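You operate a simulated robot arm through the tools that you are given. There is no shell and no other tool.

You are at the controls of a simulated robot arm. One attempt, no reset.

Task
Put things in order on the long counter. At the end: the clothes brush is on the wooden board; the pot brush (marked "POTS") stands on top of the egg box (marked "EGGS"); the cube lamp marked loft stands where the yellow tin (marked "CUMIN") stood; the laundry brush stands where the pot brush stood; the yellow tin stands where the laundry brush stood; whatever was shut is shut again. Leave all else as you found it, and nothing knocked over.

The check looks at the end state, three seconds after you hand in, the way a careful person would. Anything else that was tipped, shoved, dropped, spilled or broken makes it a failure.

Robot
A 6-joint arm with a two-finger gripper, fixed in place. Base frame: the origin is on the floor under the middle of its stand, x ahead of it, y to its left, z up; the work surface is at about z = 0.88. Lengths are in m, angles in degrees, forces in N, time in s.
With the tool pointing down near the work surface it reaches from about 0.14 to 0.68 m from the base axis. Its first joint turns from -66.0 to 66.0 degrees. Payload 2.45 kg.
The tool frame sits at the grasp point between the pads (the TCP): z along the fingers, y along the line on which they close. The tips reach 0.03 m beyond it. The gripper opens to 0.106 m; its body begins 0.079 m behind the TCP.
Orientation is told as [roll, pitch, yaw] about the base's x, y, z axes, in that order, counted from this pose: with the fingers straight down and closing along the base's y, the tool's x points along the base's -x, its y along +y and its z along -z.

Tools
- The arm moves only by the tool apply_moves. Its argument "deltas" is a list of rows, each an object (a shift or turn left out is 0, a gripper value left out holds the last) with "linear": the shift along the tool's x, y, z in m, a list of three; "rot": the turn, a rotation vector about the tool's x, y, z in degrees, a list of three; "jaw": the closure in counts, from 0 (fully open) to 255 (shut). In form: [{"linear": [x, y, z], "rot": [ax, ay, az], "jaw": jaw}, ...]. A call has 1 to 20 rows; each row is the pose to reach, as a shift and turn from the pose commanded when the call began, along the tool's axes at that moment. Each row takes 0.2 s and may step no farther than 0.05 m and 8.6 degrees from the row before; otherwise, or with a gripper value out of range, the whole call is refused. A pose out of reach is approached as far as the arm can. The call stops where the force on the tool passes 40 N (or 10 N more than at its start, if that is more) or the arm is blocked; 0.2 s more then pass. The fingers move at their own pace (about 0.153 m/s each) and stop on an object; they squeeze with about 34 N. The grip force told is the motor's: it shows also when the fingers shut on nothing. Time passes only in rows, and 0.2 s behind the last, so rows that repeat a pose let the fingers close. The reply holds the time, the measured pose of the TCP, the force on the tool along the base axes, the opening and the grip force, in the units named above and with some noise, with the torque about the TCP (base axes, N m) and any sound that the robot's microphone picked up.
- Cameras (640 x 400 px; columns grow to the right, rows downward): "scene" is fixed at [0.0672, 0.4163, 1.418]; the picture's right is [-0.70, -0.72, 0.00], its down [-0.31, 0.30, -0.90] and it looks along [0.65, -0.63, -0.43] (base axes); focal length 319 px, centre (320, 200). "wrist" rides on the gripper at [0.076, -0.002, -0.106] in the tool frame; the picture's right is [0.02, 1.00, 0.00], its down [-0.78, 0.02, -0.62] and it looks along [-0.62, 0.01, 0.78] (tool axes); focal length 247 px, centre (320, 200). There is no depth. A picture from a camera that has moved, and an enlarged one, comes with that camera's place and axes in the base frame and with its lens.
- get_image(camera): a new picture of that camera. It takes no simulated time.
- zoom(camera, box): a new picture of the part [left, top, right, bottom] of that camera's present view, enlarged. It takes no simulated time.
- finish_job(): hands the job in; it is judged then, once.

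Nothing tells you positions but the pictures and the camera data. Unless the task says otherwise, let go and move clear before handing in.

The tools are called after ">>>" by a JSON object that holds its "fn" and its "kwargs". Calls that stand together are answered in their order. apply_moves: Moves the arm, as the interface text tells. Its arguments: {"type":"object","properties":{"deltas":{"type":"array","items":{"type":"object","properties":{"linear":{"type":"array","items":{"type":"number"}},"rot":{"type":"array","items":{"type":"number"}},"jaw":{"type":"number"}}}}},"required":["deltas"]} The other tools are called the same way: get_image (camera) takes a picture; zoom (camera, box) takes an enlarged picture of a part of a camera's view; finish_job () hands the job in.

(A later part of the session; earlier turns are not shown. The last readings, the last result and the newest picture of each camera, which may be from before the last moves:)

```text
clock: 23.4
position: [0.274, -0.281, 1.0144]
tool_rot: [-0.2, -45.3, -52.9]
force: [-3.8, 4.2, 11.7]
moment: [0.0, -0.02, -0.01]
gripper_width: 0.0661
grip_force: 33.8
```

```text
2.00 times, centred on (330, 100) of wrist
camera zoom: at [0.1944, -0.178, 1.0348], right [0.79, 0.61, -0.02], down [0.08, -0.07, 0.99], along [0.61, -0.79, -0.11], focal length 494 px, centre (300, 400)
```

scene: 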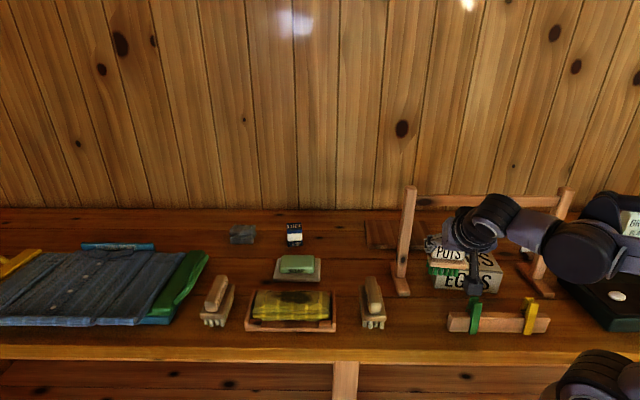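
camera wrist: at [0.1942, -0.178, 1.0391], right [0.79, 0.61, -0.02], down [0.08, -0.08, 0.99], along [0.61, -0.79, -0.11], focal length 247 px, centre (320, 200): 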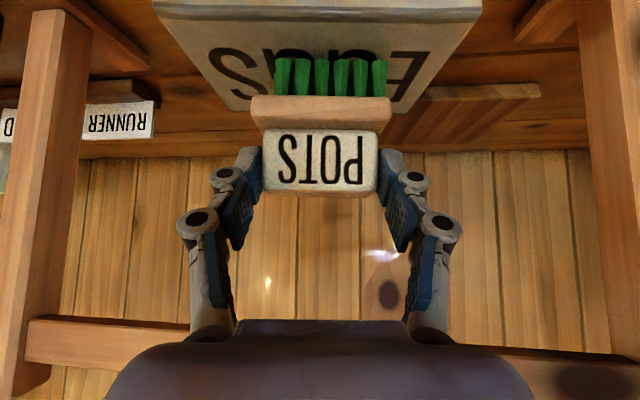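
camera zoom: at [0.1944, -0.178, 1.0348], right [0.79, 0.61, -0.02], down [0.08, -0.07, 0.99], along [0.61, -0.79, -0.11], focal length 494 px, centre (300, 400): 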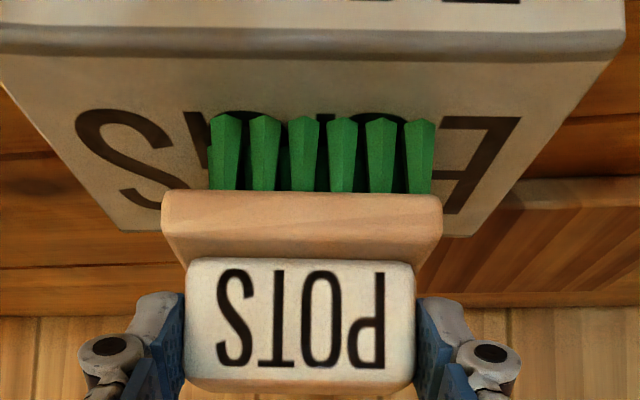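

The bristles rest on the lid (≈12 N of contact). I'll ease off slightly, open gently, and check that the brush stands.

>>> {"fn": "apply_moves", "kwargs": {"deltas": [{"linear": [-0.0006, 0, -0.0006], "jaw": 255}, {"linear": [-0.0006, 0, -0.0006], "jaw": 90}, {"linear": [-0.0006, 0, -0.0006], "jaw": 80}, {"linear": [-0.0006, 0, -0.0006], "jaw": 60}, {"linear": [-0.0006, 0, -0.0006], "jaw": 20}, {"linear": [-0.0006, 0, -0.0006], "jaw": 0}]}}

>>> {"fn": "get_image", "kwargs": {"camera": "wrist"}}

```text
clock: 24.8
position: [0.2733, -0.2807, 1.0133]
tool_rot: [-0.1, -45.3, -53.0]
force: [-0.8, -0.1, -0.3]
moment: [0.01, -0.02, -0.01]
gripper_width: 0.1061
grip_force: 0.1
```

```text
taken
camera wrist: at [0.1942, -0.1782, 1.0354], right [0.79, 0.61, -0.02], down [0.08, -0.08, 0.99], along [0.61, -0.79, -0.11], focal length 247 px, centre (320, 200)
```

wrist: 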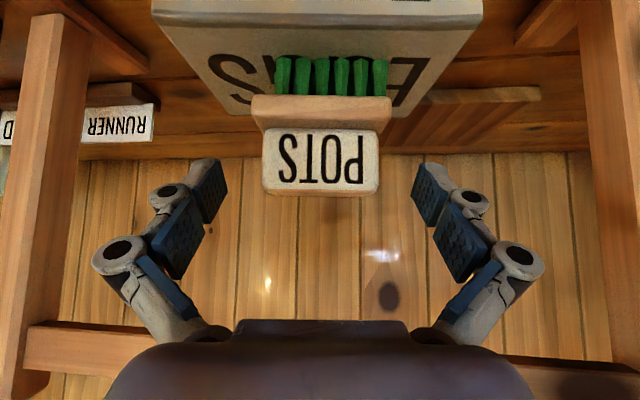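

The pot brush stands on the egg box. I'll retreat along the tool axis and check from the scene camera.

>>> {"fn": "apply_moves", "kwargs": {"deltas": [{"linear": [0, 0, -0.025]}, {"linear": [0, 0, -0.05]}, {"linear": [0, 0, -0.075]}, {"linear": [0, 0, -0.075]}]}}

>>> {"fn": "get_image", "kwargs": {"camera": "wrist"}}

>>> {"fn": "get_image", "kwargs": {"camera": "scene"}}

```text
clock: 25.8
position: [0.2415, -0.2378, 1.0685]
tool_rot: [-0.1, -45.3, -52.9]
force: [-0.4, 0.9, 0.4]
moment: [0.02, -0.03, 0.02]
gripper_width: 0.106
grip_force: 0.1
```

```text
taken
camera wrist: at [0.1624, -0.1353, 1.0891], right [0.79, 0.61, -0.02], down [0.08, -0.08, 0.99], along [0.61, -0.79, -0.11], focal length 247 px, centre (320, 200)
```

wrist: 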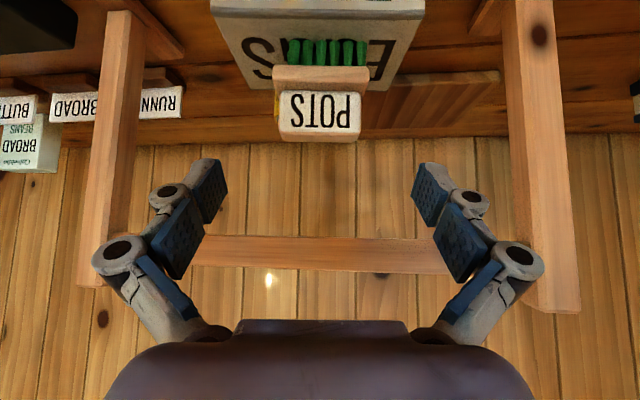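

```text
taken
```

scene: 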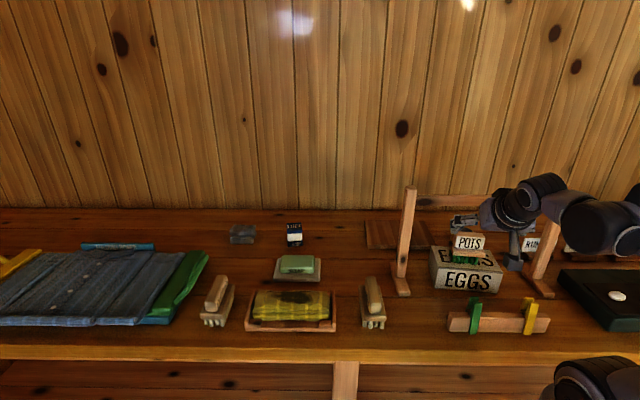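

The pot brush is in place and nothing else moved. Next is the laundry brush: I'll back away from the rack, bring the tool upright and hover over it.

>>> {"fn": "apply_moves", "kwargs": {"deltas": [{"linear": [0.0052, 0.0317, -0.0202]}, {"linear": [0.0103, 0.0634, -0.0403]}, {"linear": [0.0155, 0.0951, -0.0605]}, {"linear": [0.0155, 0.0951, -0.0605]}]}}

>>> {"fn": "apply_moves", "kwargs": {"deltas": [{"linear": [0.0036, 0.0209, -0.0037], "rot": [0, 7.55, 0]}, {"linear": [0.0073, 0.0418, -0.0074], "rot": [0, 15.1, 0]}, {"linear": [0.0109, 0.0627, -0.011], "rot": [0, 22.65, 0]}, {"linear": [0.0145, 0.0836, -0.0147], "rot": [0, 30.2, 0]}, {"linear": [0.0182, 0.1045, -0.0184], "rot": [0, 37.75, 0]}, {"linear": [0.0218, 0.1254, -0.0221], "rot": [0, 45.3, 0]}, {"linear": [0.0218, 0.1254, -0.0221], "rot": [0, 45.3, 0]}]}}

>>> {"fn": "get_image", "kwargs": {"camera": "wrist"}}

>>> {"fn": "get_image", "kwargs": {"camera": "scene"}}

```text
clock: 26.8
position: [0.2847, -0.1379, 1.0997]
tool_rot: [-0.1, -45.4, -53.0]
force: [0.0, 0.6, 0.0]
moment: [0.03, -0.02, 0.01]
gripper_width: 0.1059
grip_force: 0.1
```

```text
clock: 28.4
position: [0.3654, -0.0376, 1.0983]
tool_rot: [-0.1, 0.0, -53.1]
force: [0.1, 0.7, -0.4]
moment: [-0.01, -0.02, 0.01]
gripper_width: 0.1061
grip_force: 0.1
```

```text
taken
camera wrist: at [0.3191, 0.0234, 1.2051], right [0.79, 0.62, 0.0], down [0.49, -0.62, 0.62], along [0.38, -0.49, -0.78], focal length 247 px, centre (320, 200)
```

wrist: 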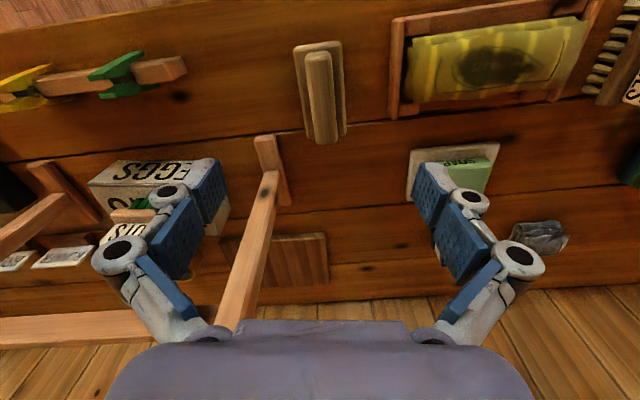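

```text
taken
```

scene: 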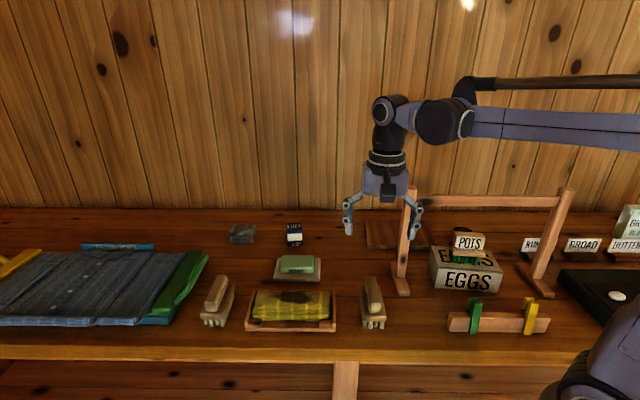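

>>> {"fn": "apply_moves", "kwargs": {"deltas": [{"linear": [0, 0, 0.0], "rot": [0, 0, -8.5]}, {"linear": [0, 0, 0.04], "rot": [0, 0, -8.5]}, {"linear": [0, 0, 0.04], "rot": [0, 0, -8.5]}]}}

>>> {"fn": "get_image", "kwargs": {"camera": "wrist"}}

>>> {"fn": "zoom", "kwargs": {"camera": "wrist", "box": [220, 20, 420, 160]}}

```text
clock: 29.2
position: [0.3655, -0.0376, 1.0579]
tool_rot: [0.0, 0.0, -44.5]
force: [0.0, -0.5, 0.3]
moment: [-0.01, -0.01, 0.0]
gripper_width: 0.106
grip_force: 0.0
```

```text
taken
camera wrist: at [0.3104, 0.0151, 1.1645], right [0.69, 0.73, 0.0], down [0.57, -0.54, 0.62], along [0.45, -0.43, -0.78], focal length 247 px, centre (320, 200)
```

wrist: 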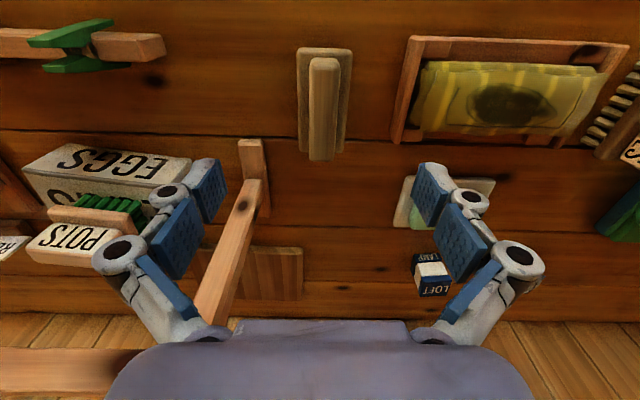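

```text
2.86 times, centred on (320, 90) of wrist
camera zoom: at [0.3104, 0.0151, 1.1645], right [0.69, 0.73, 0.0], down [0.57, -0.54, 0.62], along [0.45, -0.43, -0.78], focal length 706 px, centre (320, 514)
```

zoom: 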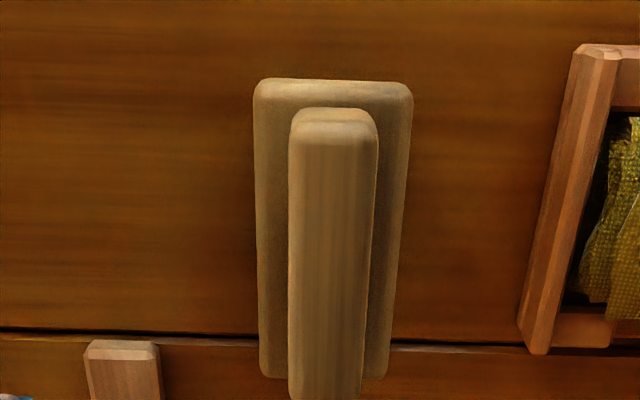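

The laundry brush handle is about 24 mm wide, aligned with yaw −44.5°, and centred near (0.370, −0.0385). I'll narrow the jaws, centre over it and descend until the tips are just above its plate.

>>> {"fn": "apply_moves", "kwargs": {"deltas": [{"linear": [-0.0038, 0.0027, 0.0], "jaw": 105}, {"linear": [-0.0038, 0.0027, 0.035], "jaw": 105}, {"linear": [-0.0038, 0.0027, 0.07], "jaw": 105}, {"linear": [-0.0038, 0.0027, 0.095], "jaw": 105}, {"linear": [-0.0038, 0.0027, 0.107], "jaw": 105}, {"linear": [-0.0038, 0.0027, 0.107], "jaw": 105}]}}

>>> {"fn": "get_image", "kwargs": {"camera": "wrist"}}

>>> {"fn": "zoom", "kwargs": {"camera": "scene", "box": [320, 200, 440, 340]}}

```text
clock: 30.6
position: [0.3714, -0.0383, 0.9513]
tool_rot: [-0.1, 0.1, -44.5]
force: [0.7, 0.6, -0.1]
moment: [0.0, 0.02, 0.0]
gripper_width: 0.0623
grip_force: 0.0
```

```text
taken
camera wrist: at [0.3154, 0.014, 1.0573], right [0.69, 0.73, 0.0], down [0.57, -0.54, 0.62], along [0.45, -0.43, -0.78], focal length 247 px, centre (320, 200)
```

wrist: 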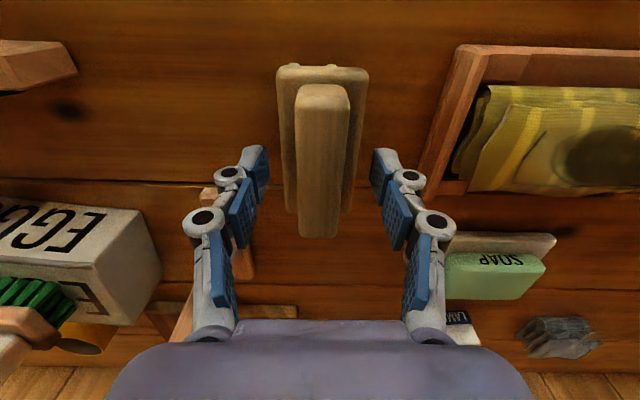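

```text
2.86 times, centred on (380, 270) of scene
camera zoom: at [0.0672, 0.4163, 1.418], right [-0.7, -0.72, 0.0], down [-0.31, 0.3, -0.9], along [0.65, -0.63, -0.43], focal length 911 px, centre (149, 0)
```

zoom: 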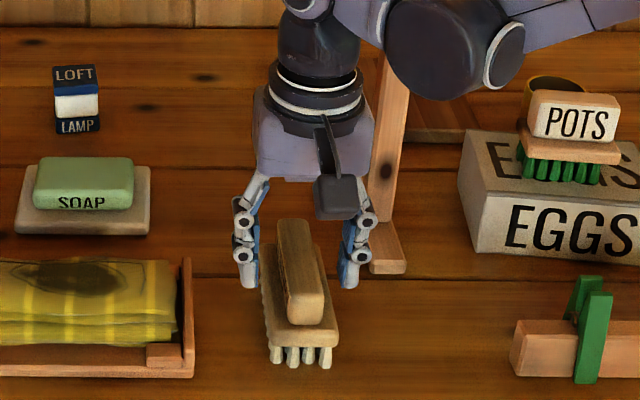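

The handle is centred between the pads in both directions. I'll lower 2 mm and close.

>>> {"fn": "apply_moves", "kwargs": {"deltas": [{"linear": [0, 0, 0.002], "jaw": 130}, {"linear": [0, 0, 0.002], "jaw": 170}, {"linear": [0, 0, 0.002], "jaw": 210}, {"linear": [0, 0, 0.002], "jaw": 255}, {"linear": [0, 0, 0.002], "jaw": 255}]}}

>>> {"fn": "apply_moves", "kwargs": {"deltas": [{"linear": [0, 0, -0.002], "jaw": 255}, {"linear": [0, 0, -0.005], "jaw": 255}, {"linear": [0, 0, -0.01], "jaw": 255}, {"linear": [0, 0, -0.01], "jaw": 255}]}}

>>> {"fn": "get_image", "kwargs": {"camera": "wrist"}}

>>> {"fn": "zoom", "kwargs": {"camera": "scene", "box": [320, 200, 440, 340]}}

```text
clock: 31.8
position: [0.3722, -0.0394, 0.9482]
tool_rot: [-0.1, 0.0, -44.5]
force: [0.3, 0.2, 0.7]
moment: [0.03, 0.01, -0.02]
gripper_width: 0.0251
grip_force: 34.1
```

```text
clock: 32.8
position: [0.3701, -0.0389, 0.9595]
tool_rot: [-0.1, 0.0, -44.7]
force: [-0.1, -0.4, -0.7]
moment: [0.01, 0.01, -0.01]
gripper_width: 0.025
grip_force: 33.5
```

```text
taken
camera wrist: at [0.3158, 0.0145, 1.0663], right [0.69, 0.73, 0.0], down [0.57, -0.54, 0.62], along [0.45, -0.43, -0.78], focal length 247 px, centre (320, 200)
```

wrist: 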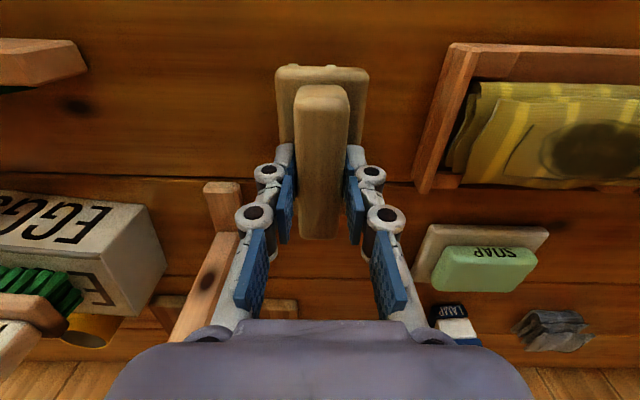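

```text
2.86 times, centred on (380, 270) of scene
camera zoom: at [0.0672, 0.4163, 1.418], right [-0.7, -0.72, 0.0], down [-0.31, 0.3, -0.9], along [0.65, -0.63, -0.43], focal length 911 px, centre (149, 0)
```

zoom: 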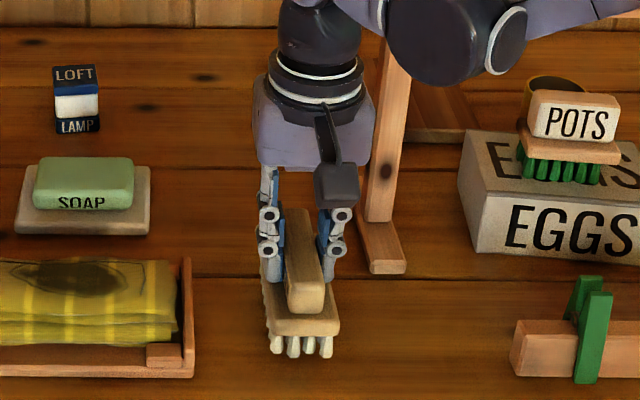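

The laundry brush is held. I'll lift it and carry it to the pot brush's old place, near (0.539, −0.157).

>>> {"fn": "apply_moves", "kwargs": {"deltas": [{"linear": [0, 0, -0.025]}, {"linear": [0, 0, -0.05]}, {"linear": [-0.0406, 0.0069, -0.05]}, {"linear": [-0.0812, 0.0139, -0.05]}, {"linear": [-0.1219, 0.0208, -0.05]}, {"linear": [-0.1625, 0.0278, -0.05]}, {"linear": [-0.2032, 0.0347, -0.05]}, {"linear": [-0.2032, 0.0347, -0.05]}]}}

>>> {"fn": "get_image", "kwargs": {"camera": "wrist"}}

>>> {"fn": "get_image", "kwargs": {"camera": "scene"}}

```text
clock: 34.6
position: [0.5412, -0.1576, 1.0094]
tool_rot: [0.0, 0.0, -44.5]
force: [0.1, -0.1, -0.5]
moment: [-0.02, -0.02, -0.02]
gripper_width: 0.0252
grip_force: 33.5
```

```text
taken
camera wrist: at [0.4851, -0.1041, 1.1164], right [0.69, 0.73, 0.0], down [0.57, -0.54, 0.62], along [0.45, -0.43, -0.78], focal length 247 px, centre (320, 200)
```

wrist: 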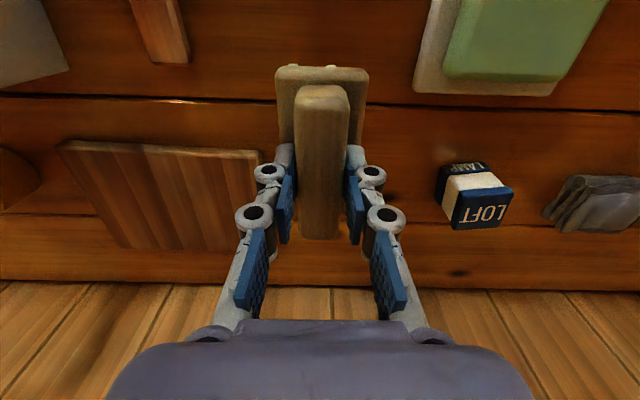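

```text
taken
```

scene: 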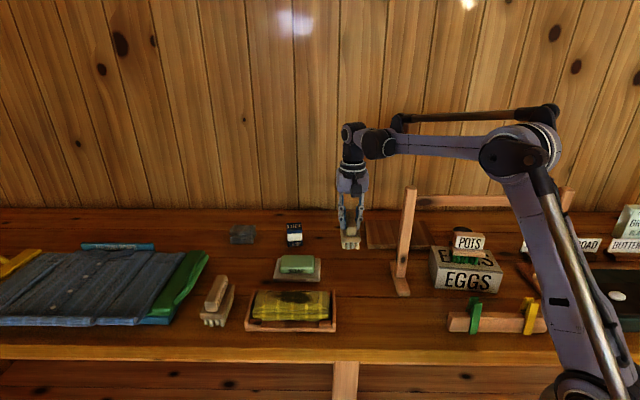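

Aligned over the spot and clear all round. I'll lower to just above the counter, then ease down.

>>> {"fn": "apply_moves", "kwargs": {"deltas": [{"linear": [0.0007, -0.0003, 0.02]}, {"linear": [0.0007, -0.0003, 0.04]}, {"linear": [0.0007, -0.0003, 0.054]}, {"linear": [0.0007, -0.0003, 0.057]}, {"linear": [0.0007, -0.0003, 0.057]}]}}

>>> {"fn": "apply_moves", "kwargs": {"deltas": [{"linear": [0, 0, 0.001]}, {"linear": [0, 0, 0.002]}, {"linear": [0, 0, 0.003]}, {"linear": [0, 0, 0.003]}]}}

>>> {"fn": "zoom", "kwargs": {"camera": "scene", "box": [260, 180, 440, 300]}}

```text
clock: 35.8
position: [0.5398, -0.1571, 0.9522]
tool_rot: [0.0, 0.1, -44.7]
force: [0.7, -0.4, -1.1]
moment: [0.0, -0.02, -0.04]
gripper_width: 0.0249
grip_force: 33.8
```

```text
clock: 36.8
position: [0.5401, -0.1557, 0.9494]
tool_rot: [-0.1, 0.0, -44.6]
force: [0.1, -0.4, -1.1]
moment: [0.02, 0.0, 0.02]
gripper_width: 0.0251
grip_force: 34.1
```

```text
3.33 times, centred on (350, 240) of scene
camera zoom: at [0.0672, 0.4163, 1.418], right [-0.7, -0.72, 0.0], down [-0.31, 0.3, -0.9], along [0.65, -0.63, -0.43], focal length 1062 px, centre (220, 67)
```

zoom: 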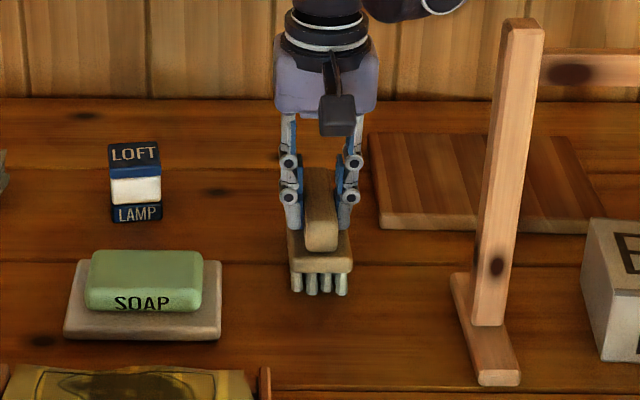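

>>> {"fn": "apply_moves", "kwargs": {"deltas": [{"linear": [0, 0, 0.001]}, {"linear": [0, 0, 0.002]}, {"linear": [0, 0, 0.002]}]}}

```text
clock: 37.6
position: [0.54, -0.1565, 0.9496]
tool_rot: [-0.1, -0.1, -44.7]
force: [1.7, 0.4, 25.2]
moment: [0.1, 0.1, -0.01]
gripper_width: 0.025
grip_force: 34.1
```

The brush is down (25 N contact) and matches the pot brush's old spot in the scene view. I'll ease off, release and rise.

>>> {"fn": "apply_moves", "kwargs": {"deltas": [{"linear": [0, 0, -0.0015], "jaw": 255}, {"linear": [0, 0, -0.002], "jaw": 180}, {"linear": [0, 0, -0.002], "jaw": 150}, {"linear": [0, 0, -0.002], "jaw": 110}, {"linear": [0, 0, -0.002], "jaw": 90}, {"linear": [0, 0, -0.025], "jaw": 90}, {"linear": [0, 0, -0.06], "jaw": 90}, {"linear": [0, 0, -0.1], "jaw": 90}, {"linear": [0, 0, -0.1], "jaw": 90}]}}

>>> {"fn": "get_image", "kwargs": {"camera": "wrist"}}

>>> {"fn": "get_image", "kwargs": {"camera": "scene"}}

```text
clock: 39.6
position: [0.5403, -0.1558, 1.0489]
tool_rot: [-0.1, 0.0, -44.7]
force: [-0.5, 0.3, -0.8]
moment: [0.02, 0.01, -0.02]
gripper_width: 0.0685
grip_force: 0.1
```

```text
taken
camera wrist: at [0.484, -0.1034, 1.1549], right [0.69, 0.73, 0.0], down [0.57, -0.54, 0.62], along [0.45, -0.43, -0.78], focal length 247 px, centre (320, 200)
```

wrist: 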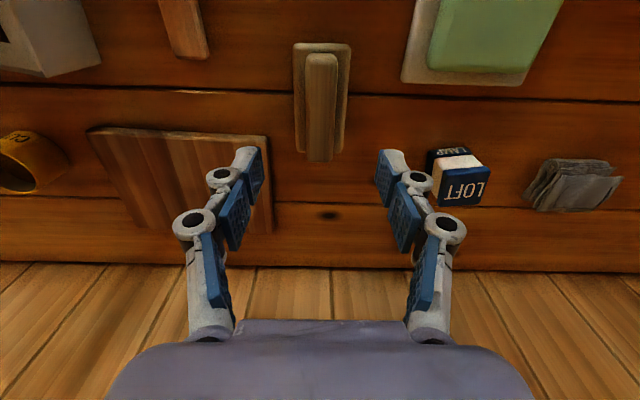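

```text
taken
```

scene: 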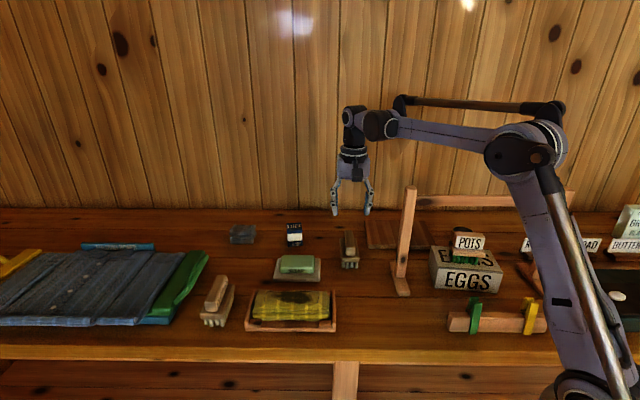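

>>> {"fn": "zoom", "kwargs": {"camera": "wrist", "box": [400, 120, 560, 240]}}

>>> {"fn": "zoom", "kwargs": {"camera": "wrist", "box": [0, 100, 300, 280]}}

>>> {"fn": "zoom", "kwargs": {"camera": "scene", "box": [400, 160, 600, 310]}}

```text
3.33 times, centred on (480, 180) of wrist
camera zoom: at [0.484, -0.1034, 1.1549], right [0.69, 0.73, 0.0], down [0.57, -0.54, 0.62], along [0.45, -0.43, -0.78], focal length 823 px, centre (-213, 267)
```

zoom: 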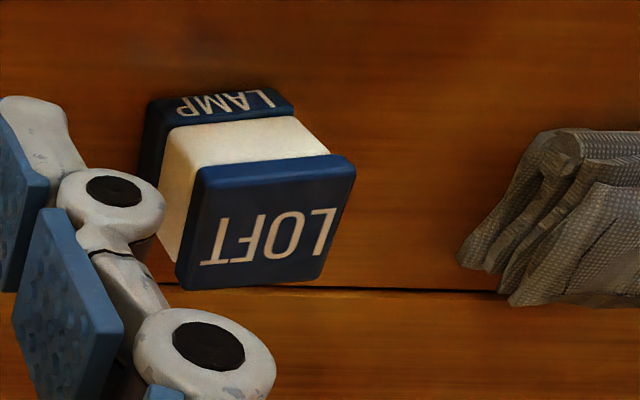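

```text
2.13 times, centred on (150, 190) of wrist
camera zoom: at [0.484, -0.1034, 1.1549], right [0.69, 0.73, 0.0], down [0.57, -0.54, 0.62], along [0.45, -0.43, -0.78], focal length 527 px, centre (683, 221)
```

zoom: 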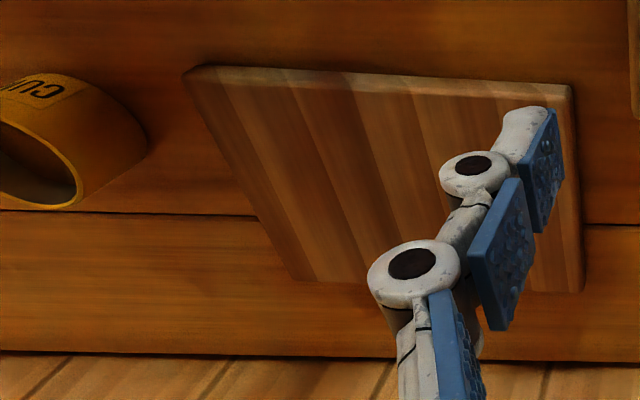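

```text
2.67 times, centred on (500, 235) of scene
camera zoom: at [0.0672, 0.4163, 1.418], right [-0.7, -0.72, 0.0], down [-0.31, 0.3, -0.9], along [0.65, -0.63, -0.43], focal length 850 px, centre (-160, 107)
```

zoom: 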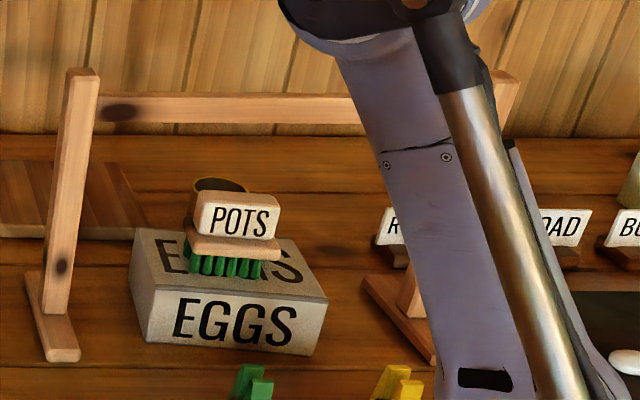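

The laundry brush stands in the pot brush's old place. Next is the CUMIN tin behind the rack: I'll rise well above the rail height and swing over to look down at it.

>>> {"fn": "apply_moves", "kwargs": {"deltas": [{"linear": [0, 0, -0.035], "jaw": 0}, {"linear": [0, 0, -0.075]}, {"linear": [-0.0113, -0.0424, -0.08]}, {"linear": [-0.0227, -0.0849, -0.08]}, {"linear": [-0.034, -0.1273, -0.08]}, {"linear": [-0.0454, -0.1698, -0.08]}, {"linear": [-0.0567, -0.2122, -0.08]}, {"linear": [-0.0681, -0.2546, -0.08]}, {"linear": [-0.0794, -0.2971, -0.08]}, {"linear": [-0.0908, -0.3395, -0.08]}, {"linear": [-0.0908, -0.3395, -0.08]}]}}

>>> {"fn": "get_image", "kwargs": {"camera": "wrist"}}

>>> {"fn": "get_image", "kwargs": {"camera": "scene"}}

```text
clock: 42.0
position: [0.3644, -0.4613, 1.1278]
tool_rot: [-0.1, 0.0, -44.6]
force: [-0.4, -0.2, 0.1]
moment: [0.03, 0.01, -0.01]
gripper_width: 0.106
grip_force: 0.1
```

```text
taken
camera wrist: at [0.3093, -0.4083, 1.2348], right [0.69, 0.73, 0.0], down [0.57, -0.54, 0.62], along [0.45, -0.43, -0.78], focal length 247 px, centre (320, 200)
```

wrist: 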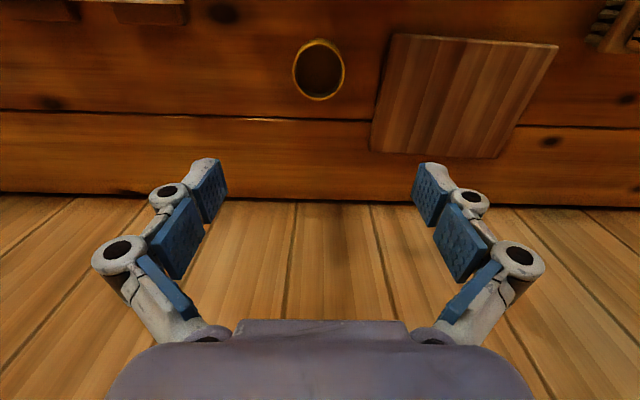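

```text
taken
```

scene: 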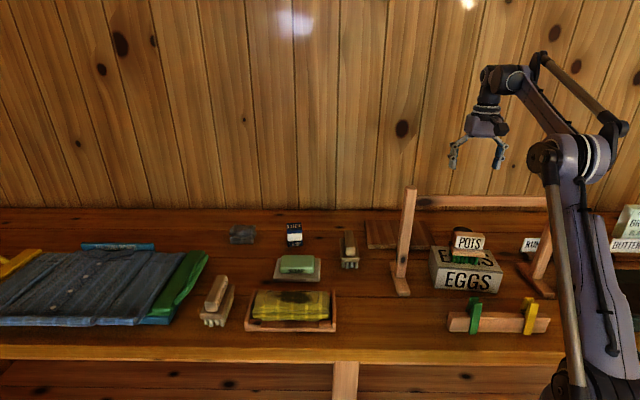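

>>> {"fn": "zoom", "kwargs": {"camera": "wrist", "box": [250, 10, 410, 130]}}

>>> {"fn": "zoom", "kwargs": {"camera": "wrist", "box": [340, 0, 640, 200]}}

```text
3.33 times, centred on (330, 70) of wrist
camera zoom: at [0.3093, -0.4083, 1.2348], right [0.69, 0.73, 0.0], down [0.57, -0.54, 0.62], along [0.45, -0.43, -0.78], focal length 823 px, centre (287, 633)
```

zoom: 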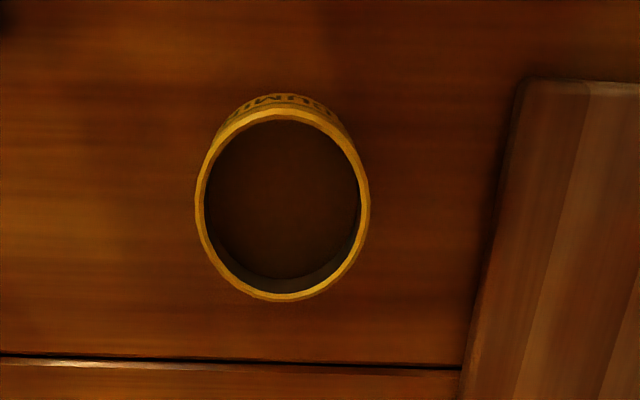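

```text
2.00 times, centred on (490, 100) of wrist
camera zoom: at [0.3093, -0.4083, 1.2348], right [0.69, 0.73, 0.0], down [0.57, -0.54, 0.62], along [0.45, -0.43, -0.78], focal length 494 px, centre (-20, 400)
```

zoom: 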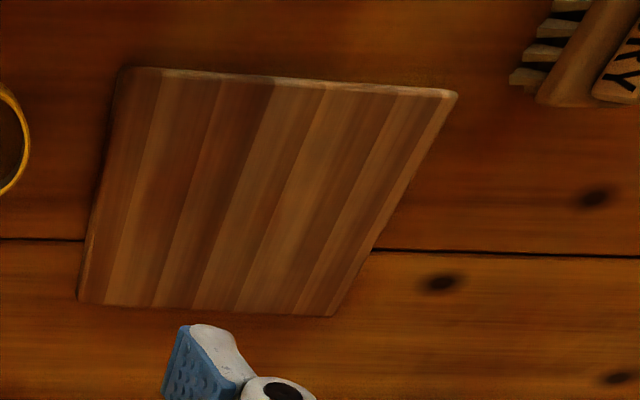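

The tin is upright and empty, centred near (0.351, −0.452), about 60 mm across with its rim at z≈0.926. I'll centre over it and come down in stages, checking the forearm against the rail.

>>> {"fn": "apply_moves", "kwargs": {"deltas": [{"linear": [0.008, -0.0013, 0.03]}, {"linear": [0.016, -0.0026, 0.06]}, {"linear": [0.016, -0.0026, 0.095]}, {"linear": [0.016, -0.0026, 0.13]}, {"linear": [0.016, -0.0026, 0.13]}]}}

>>> {"fn": "get_image", "kwargs": {"camera": "wrist"}}

>>> {"fn": "get_image", "kwargs": {"camera": "scene"}}

```text
clock: 43.2
position: [0.3525, -0.4513, 0.9978]
tool_rot: [-0.1, 0.1, -44.7]
force: [0.6, 1.0, 0.5]
moment: [0.0, 0.01, -0.01]
gripper_width: 0.106
grip_force: 0.0
```

```text
taken
camera wrist: at [0.2968, -0.3988, 1.1044], right [0.69, 0.73, 0.0], down [0.57, -0.54, 0.62], along [0.45, -0.43, -0.78], focal length 247 px, centre (320, 200)
```

wrist: 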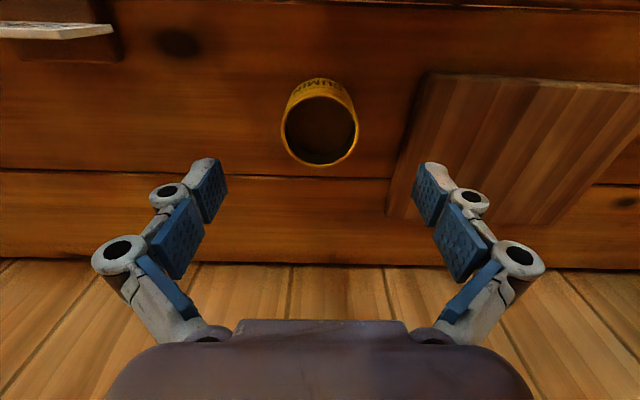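

```text
taken
```

scene: 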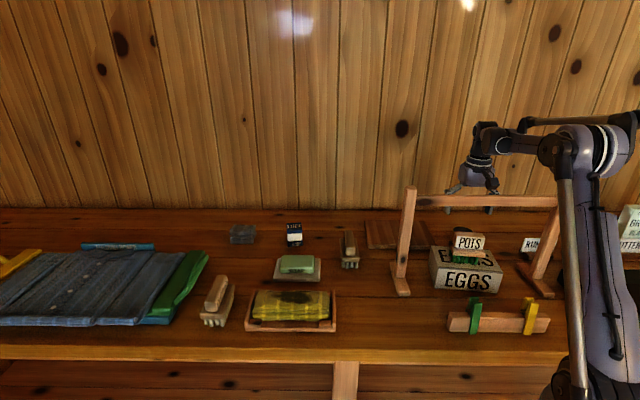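

>>> {"fn": "apply_moves", "kwargs": {"deltas": [{"linear": [0.001, -0.0005, 0.025]}, {"linear": [0.001, -0.0005, 0.045]}, {"linear": [0.001, -0.0005, 0.045]}]}}

>>> {"fn": "get_image", "kwargs": {"camera": "wrist"}}

>>> {"fn": "zoom", "kwargs": {"camera": "scene", "box": [380, 100, 640, 280]}}

```text
clock: 44.0
position: [0.3523, -0.4527, 0.9516]
tool_rot: [-0.1, 0.1, -44.6]
force: [0.5, -0.5, -0.5]
moment: [0.01, 0.0, -0.05]
gripper_width: 0.1058
grip_force: 0.0
```

```text
taken
camera wrist: at [0.2956, -0.399, 1.0596], right [0.69, 0.73, 0.0], down [0.57, -0.54, 0.62], along [0.45, -0.43, -0.78], focal length 247 px, centre (320, 200)
```

wrist: 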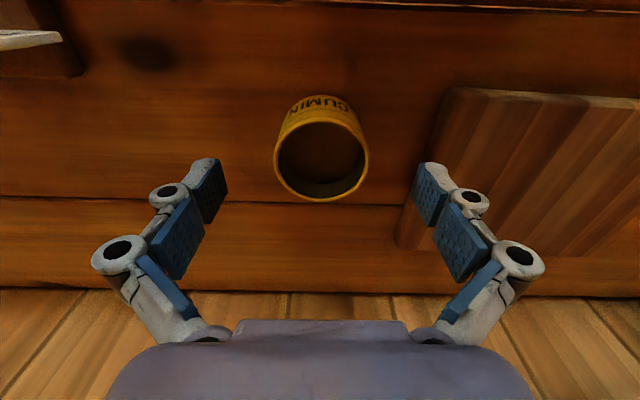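

```text
2.22 times, centred on (510, 190) of scene
camera zoom: at [0.0672, 0.4163, 1.418], right [-0.7, -0.72, 0.0], down [-0.31, 0.3, -0.9], along [0.65, -0.63, -0.43], focal length 708 px, centre (-102, 222)
```

zoom: 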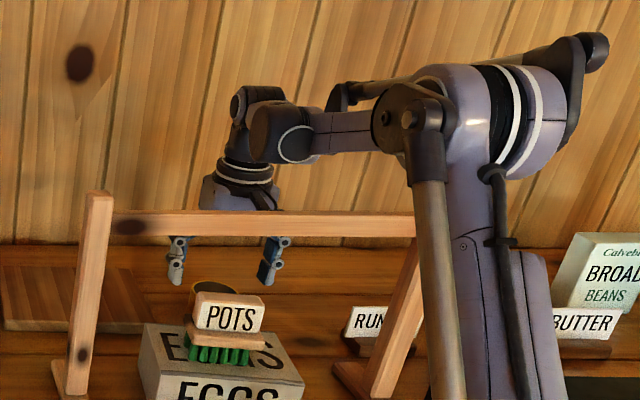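

The forearm is well clear of the rail. I'll descend the last 3 cm around the tin.

>>> {"fn": "apply_moves", "kwargs": {"deltas": [{"linear": [0, 0, 0.015]}, {"linear": [0, 0, 0.027]}, {"linear": [0, 0, 0.033]}, {"linear": [0, 0, 0.033]}]}}

>>> {"fn": "get_image", "kwargs": {"camera": "wrist"}}

>>> {"fn": "zoom", "kwargs": {"camera": "scene", "box": [380, 100, 640, 280]}}

```text
clock: 45.0
position: [0.3518, -0.4521, 0.9188]
tool_rot: [-0.1, 0.0, -44.6]
force: [0.5, -0.6, 0.6]
moment: [-0.01, 0.0, 0.0]
gripper_width: 0.1063
grip_force: 0.0
```

```text
taken
camera wrist: at [0.2957, -0.399, 1.0266], right [0.69, 0.73, 0.0], down [0.57, -0.54, 0.62], along [0.45, -0.43, -0.78], focal length 247 px, centre (320, 200)
```

wrist: 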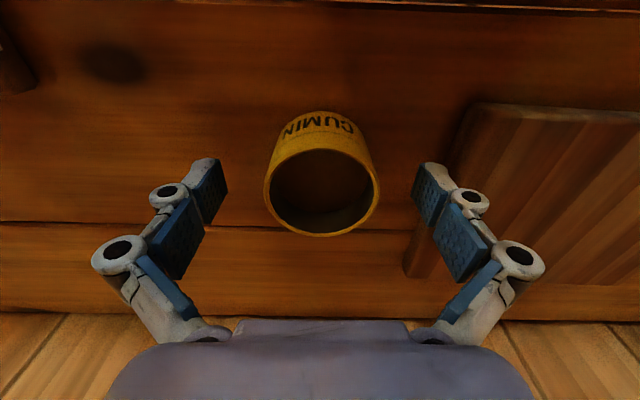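

```text
2.22 times, centred on (510, 190) of scene
camera zoom: at [0.0672, 0.4163, 1.418], right [-0.7, -0.72, 0.0], down [-0.31, 0.3, -0.9], along [0.65, -0.63, -0.43], focal length 708 px, centre (-102, 222)
```

zoom: 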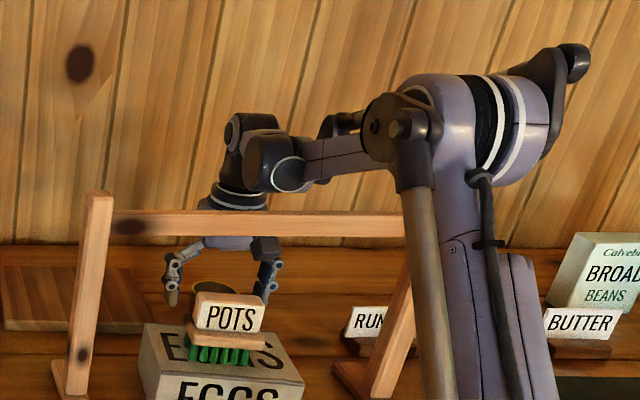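

The tin is centred between the pads. I'll close on it and test-lift slightly.

>>> {"fn": "apply_moves", "kwargs": {"deltas": [{"jaw": 90}, {"jaw": 120}, {"jaw": 180}, {"jaw": 255}, {"jaw": 255}]}}

>>> {"fn": "apply_moves", "kwargs": {"deltas": [{"linear": [0, 0, -0.002], "jaw": 255}, {"linear": [0, 0, -0.005]}, {"linear": [0, 0, -0.01]}, {"linear": [0, 0, -0.01]}]}}

>>> {"fn": "get_image", "kwargs": {"camera": "wrist"}}

```text
clock: 46.2
position: [0.3518, -0.4515, 0.9195]
tool_rot: [0.0, 0.1, -44.6]
force: [1.9, 2.1, 4.8]
moment: [0.1, -0.08, -0.05]
gripper_width: 0.0588
grip_force: 33.7
```

```text
clock: 47.2
position: [0.3517, -0.4519, 0.9305]
tool_rot: [-0.1, 0.0, -44.6]
force: [-0.3, -0.4, -2.1]
moment: [-0.02, -0.01, 0.02]
gripper_width: 0.0587
grip_force: 34.0
```

```text
taken
camera wrist: at [0.2954, -0.3993, 1.0369], right [0.69, 0.73, 0.0], down [0.57, -0.54, 0.62], along [0.45, -0.43, -0.78], focal length 247 px, centre (320, 200)
```

wrist: 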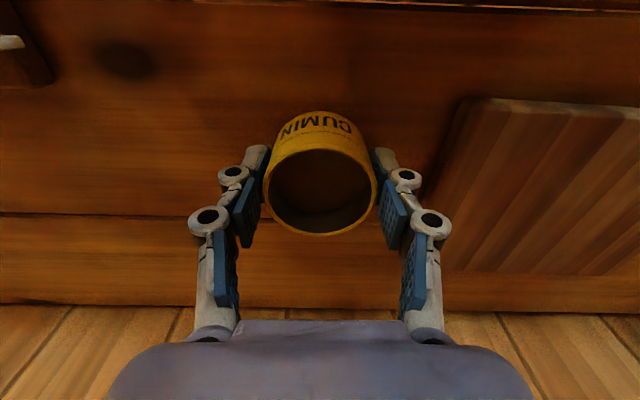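

The tin is gripped and lifted cleanly. I'll raise it above rail height, carry it round behind the left post, and bring it over the laundry brush's old spot.

>>> {"fn": "apply_moves", "kwargs": {"deltas": [{"linear": [0, 0, -0.03]}, {"linear": [0, 0, -0.065]}, {"linear": [0, 0, -0.1]}, {"linear": [0, 0, -0.14]}, {"linear": [0, 0, -0.18]}, {"linear": [0, 0, -0.2]}, {"linear": [0, 0, -0.2]}]}}

>>> {"fn": "apply_moves", "kwargs": {"deltas": [{"linear": [0.0078, 0.0457, 0]}, {"linear": [0.0156, 0.0915, 0]}, {"linear": [0.0233, 0.1372, 0]}, {"linear": [0.0311, 0.183, 0]}, {"linear": [0.0389, 0.2287, 0]}, {"linear": [0.0658, 0.2651, 0]}, {"linear": [0.0927, 0.3016, 0]}, {"linear": [0.1196, 0.338, 0]}, {"linear": [0.1589, 0.3304, 0]}, {"linear": [0.1983, 0.3228, 0]}, {"linear": [0.2376, 0.3151, 0]}, {"linear": [0.2769, 0.3075, 0]}, {"linear": [0.2769, 0.3075, 0]}]}}

>>> {"fn": "get_image", "kwargs": {"camera": "wrist"}}

>>> {"fn": "get_image", "kwargs": {"camera": "scene"}}

```text
clock: 48.8
position: [0.3508, -0.4519, 1.1296]
tool_rot: [-0.1, 0.0, -44.6]
force: [-0.6, -0.4, -2.2]
moment: [-0.01, 0.02, -0.03]
gripper_width: 0.0588
grip_force: 34.0
```

```text
clock: 51.6
position: [0.3698, -0.0388, 1.128]
tool_rot: [-0.1, 0.0, -44.6]
force: [-0.7, -0.3, -1.4]
moment: [-0.02, 0.02, 0.0]
gripper_width: 0.0587
grip_force: 33.7
```

```text
taken
camera wrist: at [0.3139, 0.0143, 1.2355], right [0.69, 0.73, 0.0], down [0.57, -0.54, 0.62], along [0.45, -0.43, -0.78], focal length 247 px, centre (320, 200)
```

wrist: 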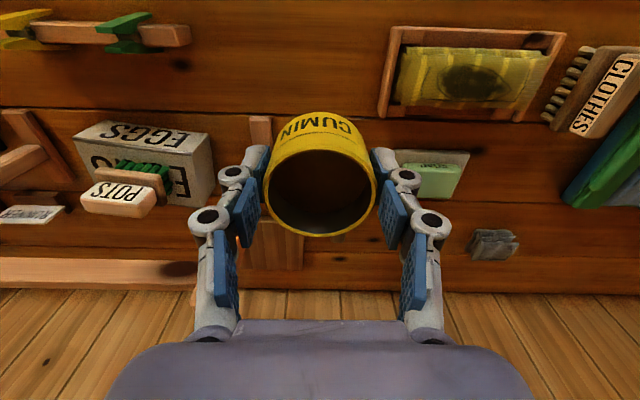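

```text
taken
```

scene: 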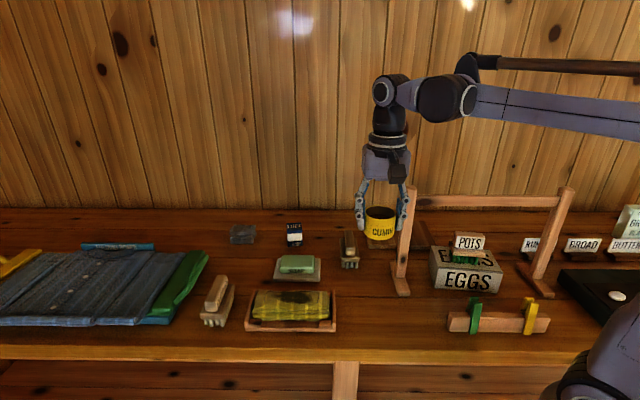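

>>> {"fn": "apply_moves", "kwargs": {"deltas": [{"linear": [0, 0, 0.04]}, {"linear": [0, 0, 0.08]}, {"linear": [0, 0, 0.12]}, {"linear": [0, 0, 0.16]}, {"linear": [0, 0, 0.19]}, {"linear": [0, 0, 0.202]}, {"linear": [0, 0, 0.202]}]}}

>>> {"fn": "get_image", "kwargs": {"camera": "wrist"}}

>>> {"fn": "zoom", "kwargs": {"camera": "scene", "box": [240, 200, 440, 340]}}

```text
clock: 53.2
position: [0.3695, -0.039, 0.9264]
tool_rot: [-0.1, 0.0, -44.6]
force: [0.6, -0.3, -1.4]
moment: [-0.04, 0.0, 0.01]
gripper_width: 0.0588
grip_force: 34.4
```

```text
taken
camera wrist: at [0.3142, 0.0136, 1.0337], right [0.69, 0.73, 0.0], down [0.57, -0.54, 0.62], along [0.45, -0.43, -0.78], focal length 247 px, centre (320, 200)
```

wrist: 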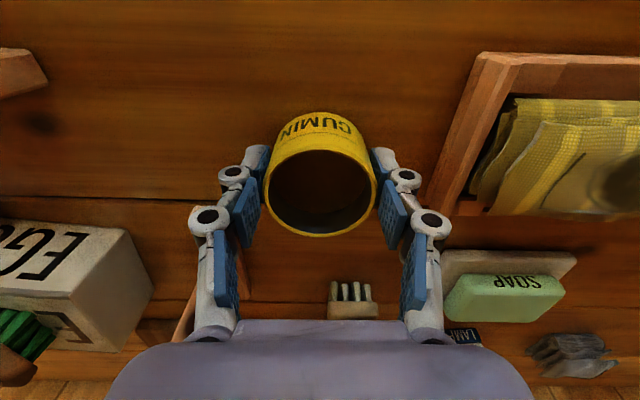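

```text
2.86 times, centred on (340, 270) of scene
camera zoom: at [0.0672, 0.4163, 1.418], right [-0.7, -0.72, 0.0], down [-0.31, 0.3, -0.9], along [0.65, -0.63, -0.43], focal length 911 px, centre (263, 0)
```

zoom: 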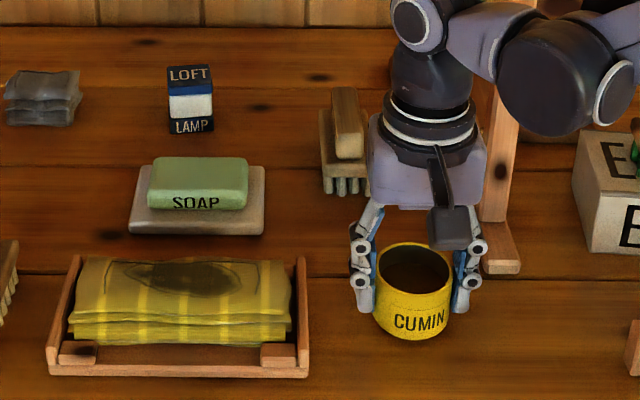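

>>> {"fn": "apply_moves", "kwargs": {"deltas": [{"linear": [0, 0, 0.0015]}, {"linear": [0, 0, 0.003]}, {"linear": [0, 0, 0.0045]}, {"linear": [0, 0, 0.0045]}]}}

>>> {"fn": "apply_moves", "kwargs": {"deltas": [{"linear": [0, 0, 0.001]}, {"linear": [0, 0, 0.0015]}, {"linear": [0, 0, 0.0015]}]}}

```text
clock: 54.2
position: [0.3711, -0.0383, 0.9222]
tool_rot: [-0.2, -0.1, -44.6]
force: [0.8, -0.1, -1.8]
moment: [-0.01, -0.01, 0.0]
gripper_width: 0.0589
grip_force: 34.1
```

```text
clock: 55.0
position: [0.37, -0.0383, 0.922]
tool_rot: [-0.2, 0.0, -44.6]
force: [0.0, -1.3, -0.8]
moment: [0.0, -0.02, 0.04]
gripper_width: 0.0586
grip_force: 33.9
```

>>> {"fn": "apply_moves", "kwargs": {"deltas": [{"linear": [0, 0, 0.001]}, {"linear": [0, 0, 0.0015]}, {"linear": [0, 0, 0.0015]}]}}

```text
clock: 55.8
position: [0.3707, -0.0385, 0.9195]
tool_rot: [-0.1, 0.0, -44.6]
force: [-0.6, 0.2, 6.3]
moment: [-0.02, -0.17, -0.02]
gripper_width: 0.0586
grip_force: 33.6
```

The tin has touched down. I'll release gently and rise.

>>> {"fn": "apply_moves", "kwargs": {"deltas": [{"linear": [0, 0, -0.0003], "jaw": 110}, {"linear": [0, 0, -0.0003], "jaw": 100}, {"linear": [0, 0, -0.0003], "jaw": 80}, {"linear": [0, 0, -0.0003], "jaw": 60}, {"linear": [0, 0, -0.0003], "jaw": 50}, {"linear": [0, 0, -0.03], "jaw": 50}, {"linear": [0, 0, -0.07], "jaw": 50}, {"linear": [0, 0, -0.11], "jaw": 50}, {"linear": [0, 0, -0.15], "jaw": 50}, {"linear": [0, 0, -0.15], "jaw": 50}]}}

>>> {"fn": "get_image", "kwargs": {"camera": "wrist"}}

>>> {"fn": "get_image", "kwargs": {"camera": "scene"}}

```text
clock: 58.0
position: [0.37, -0.0404, 1.0698]
tool_rot: [-0.1, -0.1, -44.6]
force: [-0.2, -0.1, -0.2]
moment: [0.0, 0.01, -0.01]
gripper_width: 0.0853
grip_force: 0.0
```

```text
taken
camera wrist: at [0.3135, 0.0136, 1.1773], right [0.69, 0.73, 0.0], down [0.57, -0.54, 0.62], along [0.45, -0.43, -0.78], focal length 247 px, centre (320, 200)
```

wrist: 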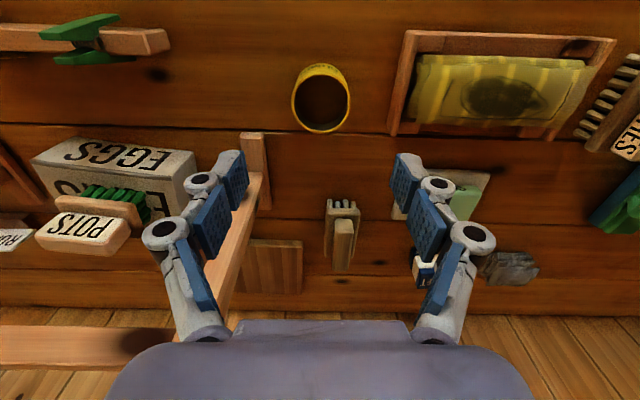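

```text
taken
```

scene: 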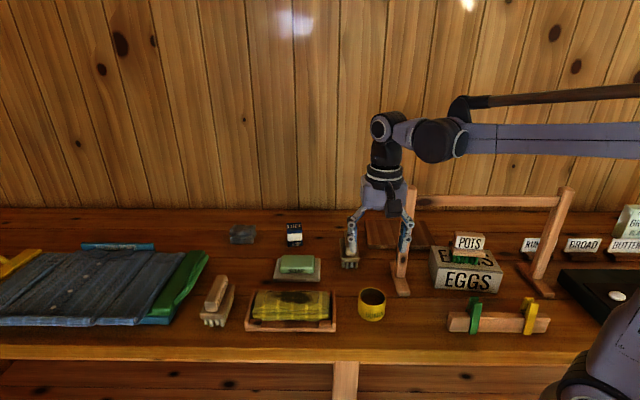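

The tin now stands where the laundry brush was. Next is the LOFT lamp at (0.7105, −0.099), just past straight-down reach. I'll pick it with a 15° tilt, bring it closer, and regrasp upright.

>>> {"fn": "apply_moves", "kwargs": {"deltas": [{"linear": [-0.037, 0.028, 0], "rot": [0, 0, -1.5]}, {"linear": [-0.0739, 0.056, 0], "rot": [0, 0, -3]}, {"linear": [-0.1109, 0.0841, 0], "rot": [0, 0, -4.5]}, {"linear": [-0.1478, 0.1121, 0], "rot": [0, 0, -6]}, {"linear": [-0.1848, 0.1401, 0], "rot": [0, 0, -7.6]}, {"linear": [-0.1848, 0.1401, 0], "rot": [0, 0, -7.6]}]}}

>>> {"fn": "apply_moves", "kwargs": {"deltas": [{"rot": [0, -7.5, 0]}, {"rot": [0, -15, 0]}, {"rot": [0, -15, 0]}]}}

>>> {"fn": "get_image", "kwargs": {"camera": "wrist"}}

>>> {"fn": "get_image", "kwargs": {"camera": "scene"}}

```text
clock: 59.4
position: [0.6013, -0.0686, 1.0693]
tool_rot: [-0.1, 0.0, -36.9]
force: [0.6, -0.4, 0.0]
moment: [0.03, 0.01, 0.01]
gripper_width: 0.0852
grip_force: 0.1
```

```text
clock: 60.2
position: [0.6014, -0.0686, 1.0684]
tool_rot: [-0.1, -15.1, -36.9]
force: [-0.2, 0.3, 0.3]
moment: [0.0, -0.01, 0.01]
gripper_width: 0.0852
grip_force: 0.0
```

```text
taken
camera wrist: at [0.5185, -0.0086, 1.1533], right [0.58, 0.81, -0.01], down [0.49, -0.34, 0.8], along [0.65, -0.47, -0.59], focal length 247 px, centre (320, 200)
```

wrist: 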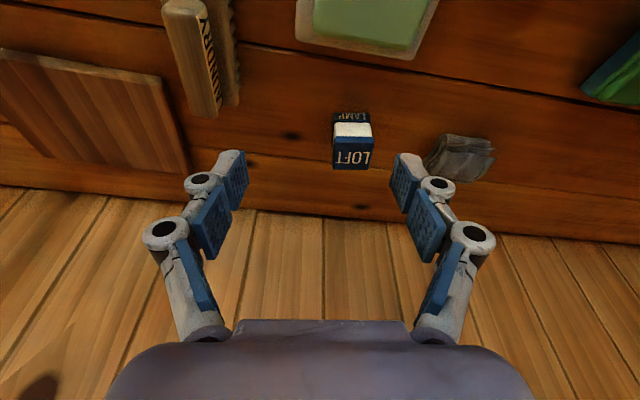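

```text
taken
```

scene: 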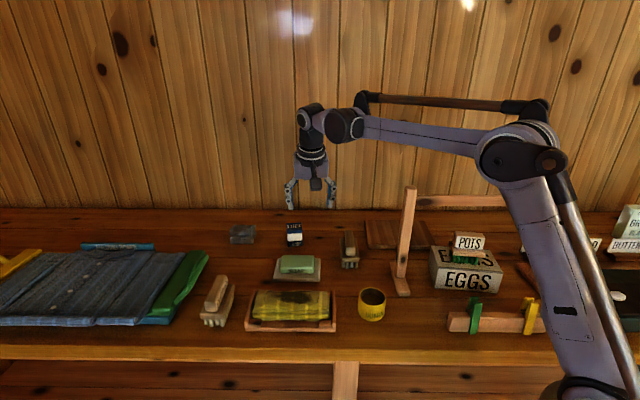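

>>> {"fn": "zoom", "kwargs": {"camera": "wrist", "box": [280, 80, 440, 200]}}

```text
3.33 times, centred on (360, 140) of wrist
camera zoom: at [0.5185, -0.0086, 1.1533], right [0.58, 0.81, -0.01], down [0.49, -0.34, 0.8], along [0.65, -0.47, -0.59], focal length 823 px, centre (187, 400)
```

zoom: 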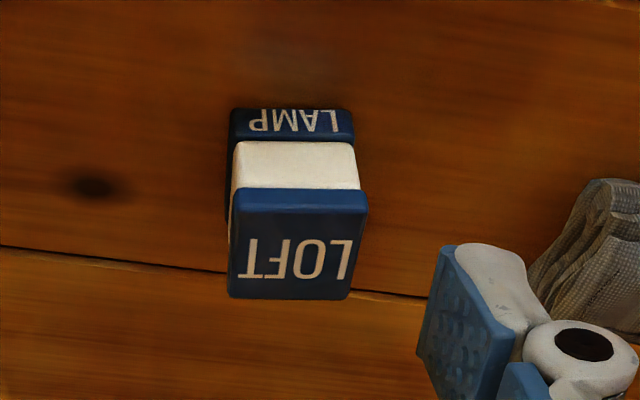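

>>> {"fn": "apply_moves", "kwargs": {"deltas": [{"linear": [-0.0212, 0.0136, 0.0277]}, {"linear": [-0.0425, 0.0271, 0.0553]}, {"linear": [-0.0637, 0.0407, 0.083]}, {"linear": [-0.0637, 0.0407, 0.083]}]}}

>>> {"fn": "get_image", "kwargs": {"camera": "wrist"}}

>>> {"fn": "zoom", "kwargs": {"camera": "scene", "box": [200, 140, 400, 300]}}

```text
clock: 61.2
position: [0.6916, -0.0851, 1.0042]
tool_rot: [-0.2, -15.0, -36.8]
force: [0.1, 0.8, 0.3]
moment: [0.0, 0.01, 0.0]
gripper_width: 0.0851
grip_force: 0.1
```

```text
taken
camera wrist: at [0.6094, -0.0262, 1.0891], right [0.58, 0.81, -0.01], down [0.49, -0.34, 0.8], along [0.65, -0.47, -0.6], focal length 247 px, centre (320, 200)
```

wrist: 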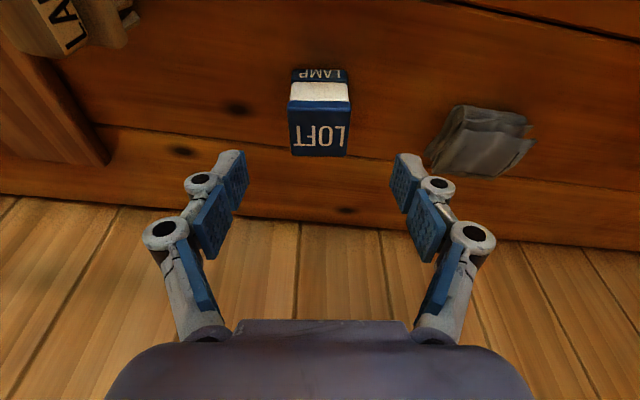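

```text
2.50 times, centred on (300, 220) of scene
camera zoom: at [0.0672, 0.4163, 1.418], right [-0.7, -0.72, 0.0], down [-0.31, 0.3, -0.9], along [0.65, -0.63, -0.43], focal length 797 px, centre (370, 150)
```

zoom: 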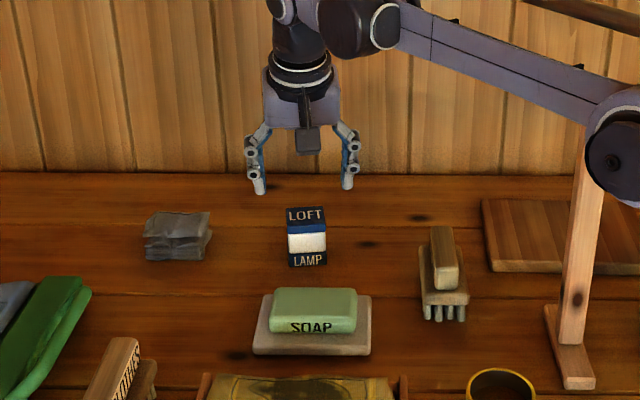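

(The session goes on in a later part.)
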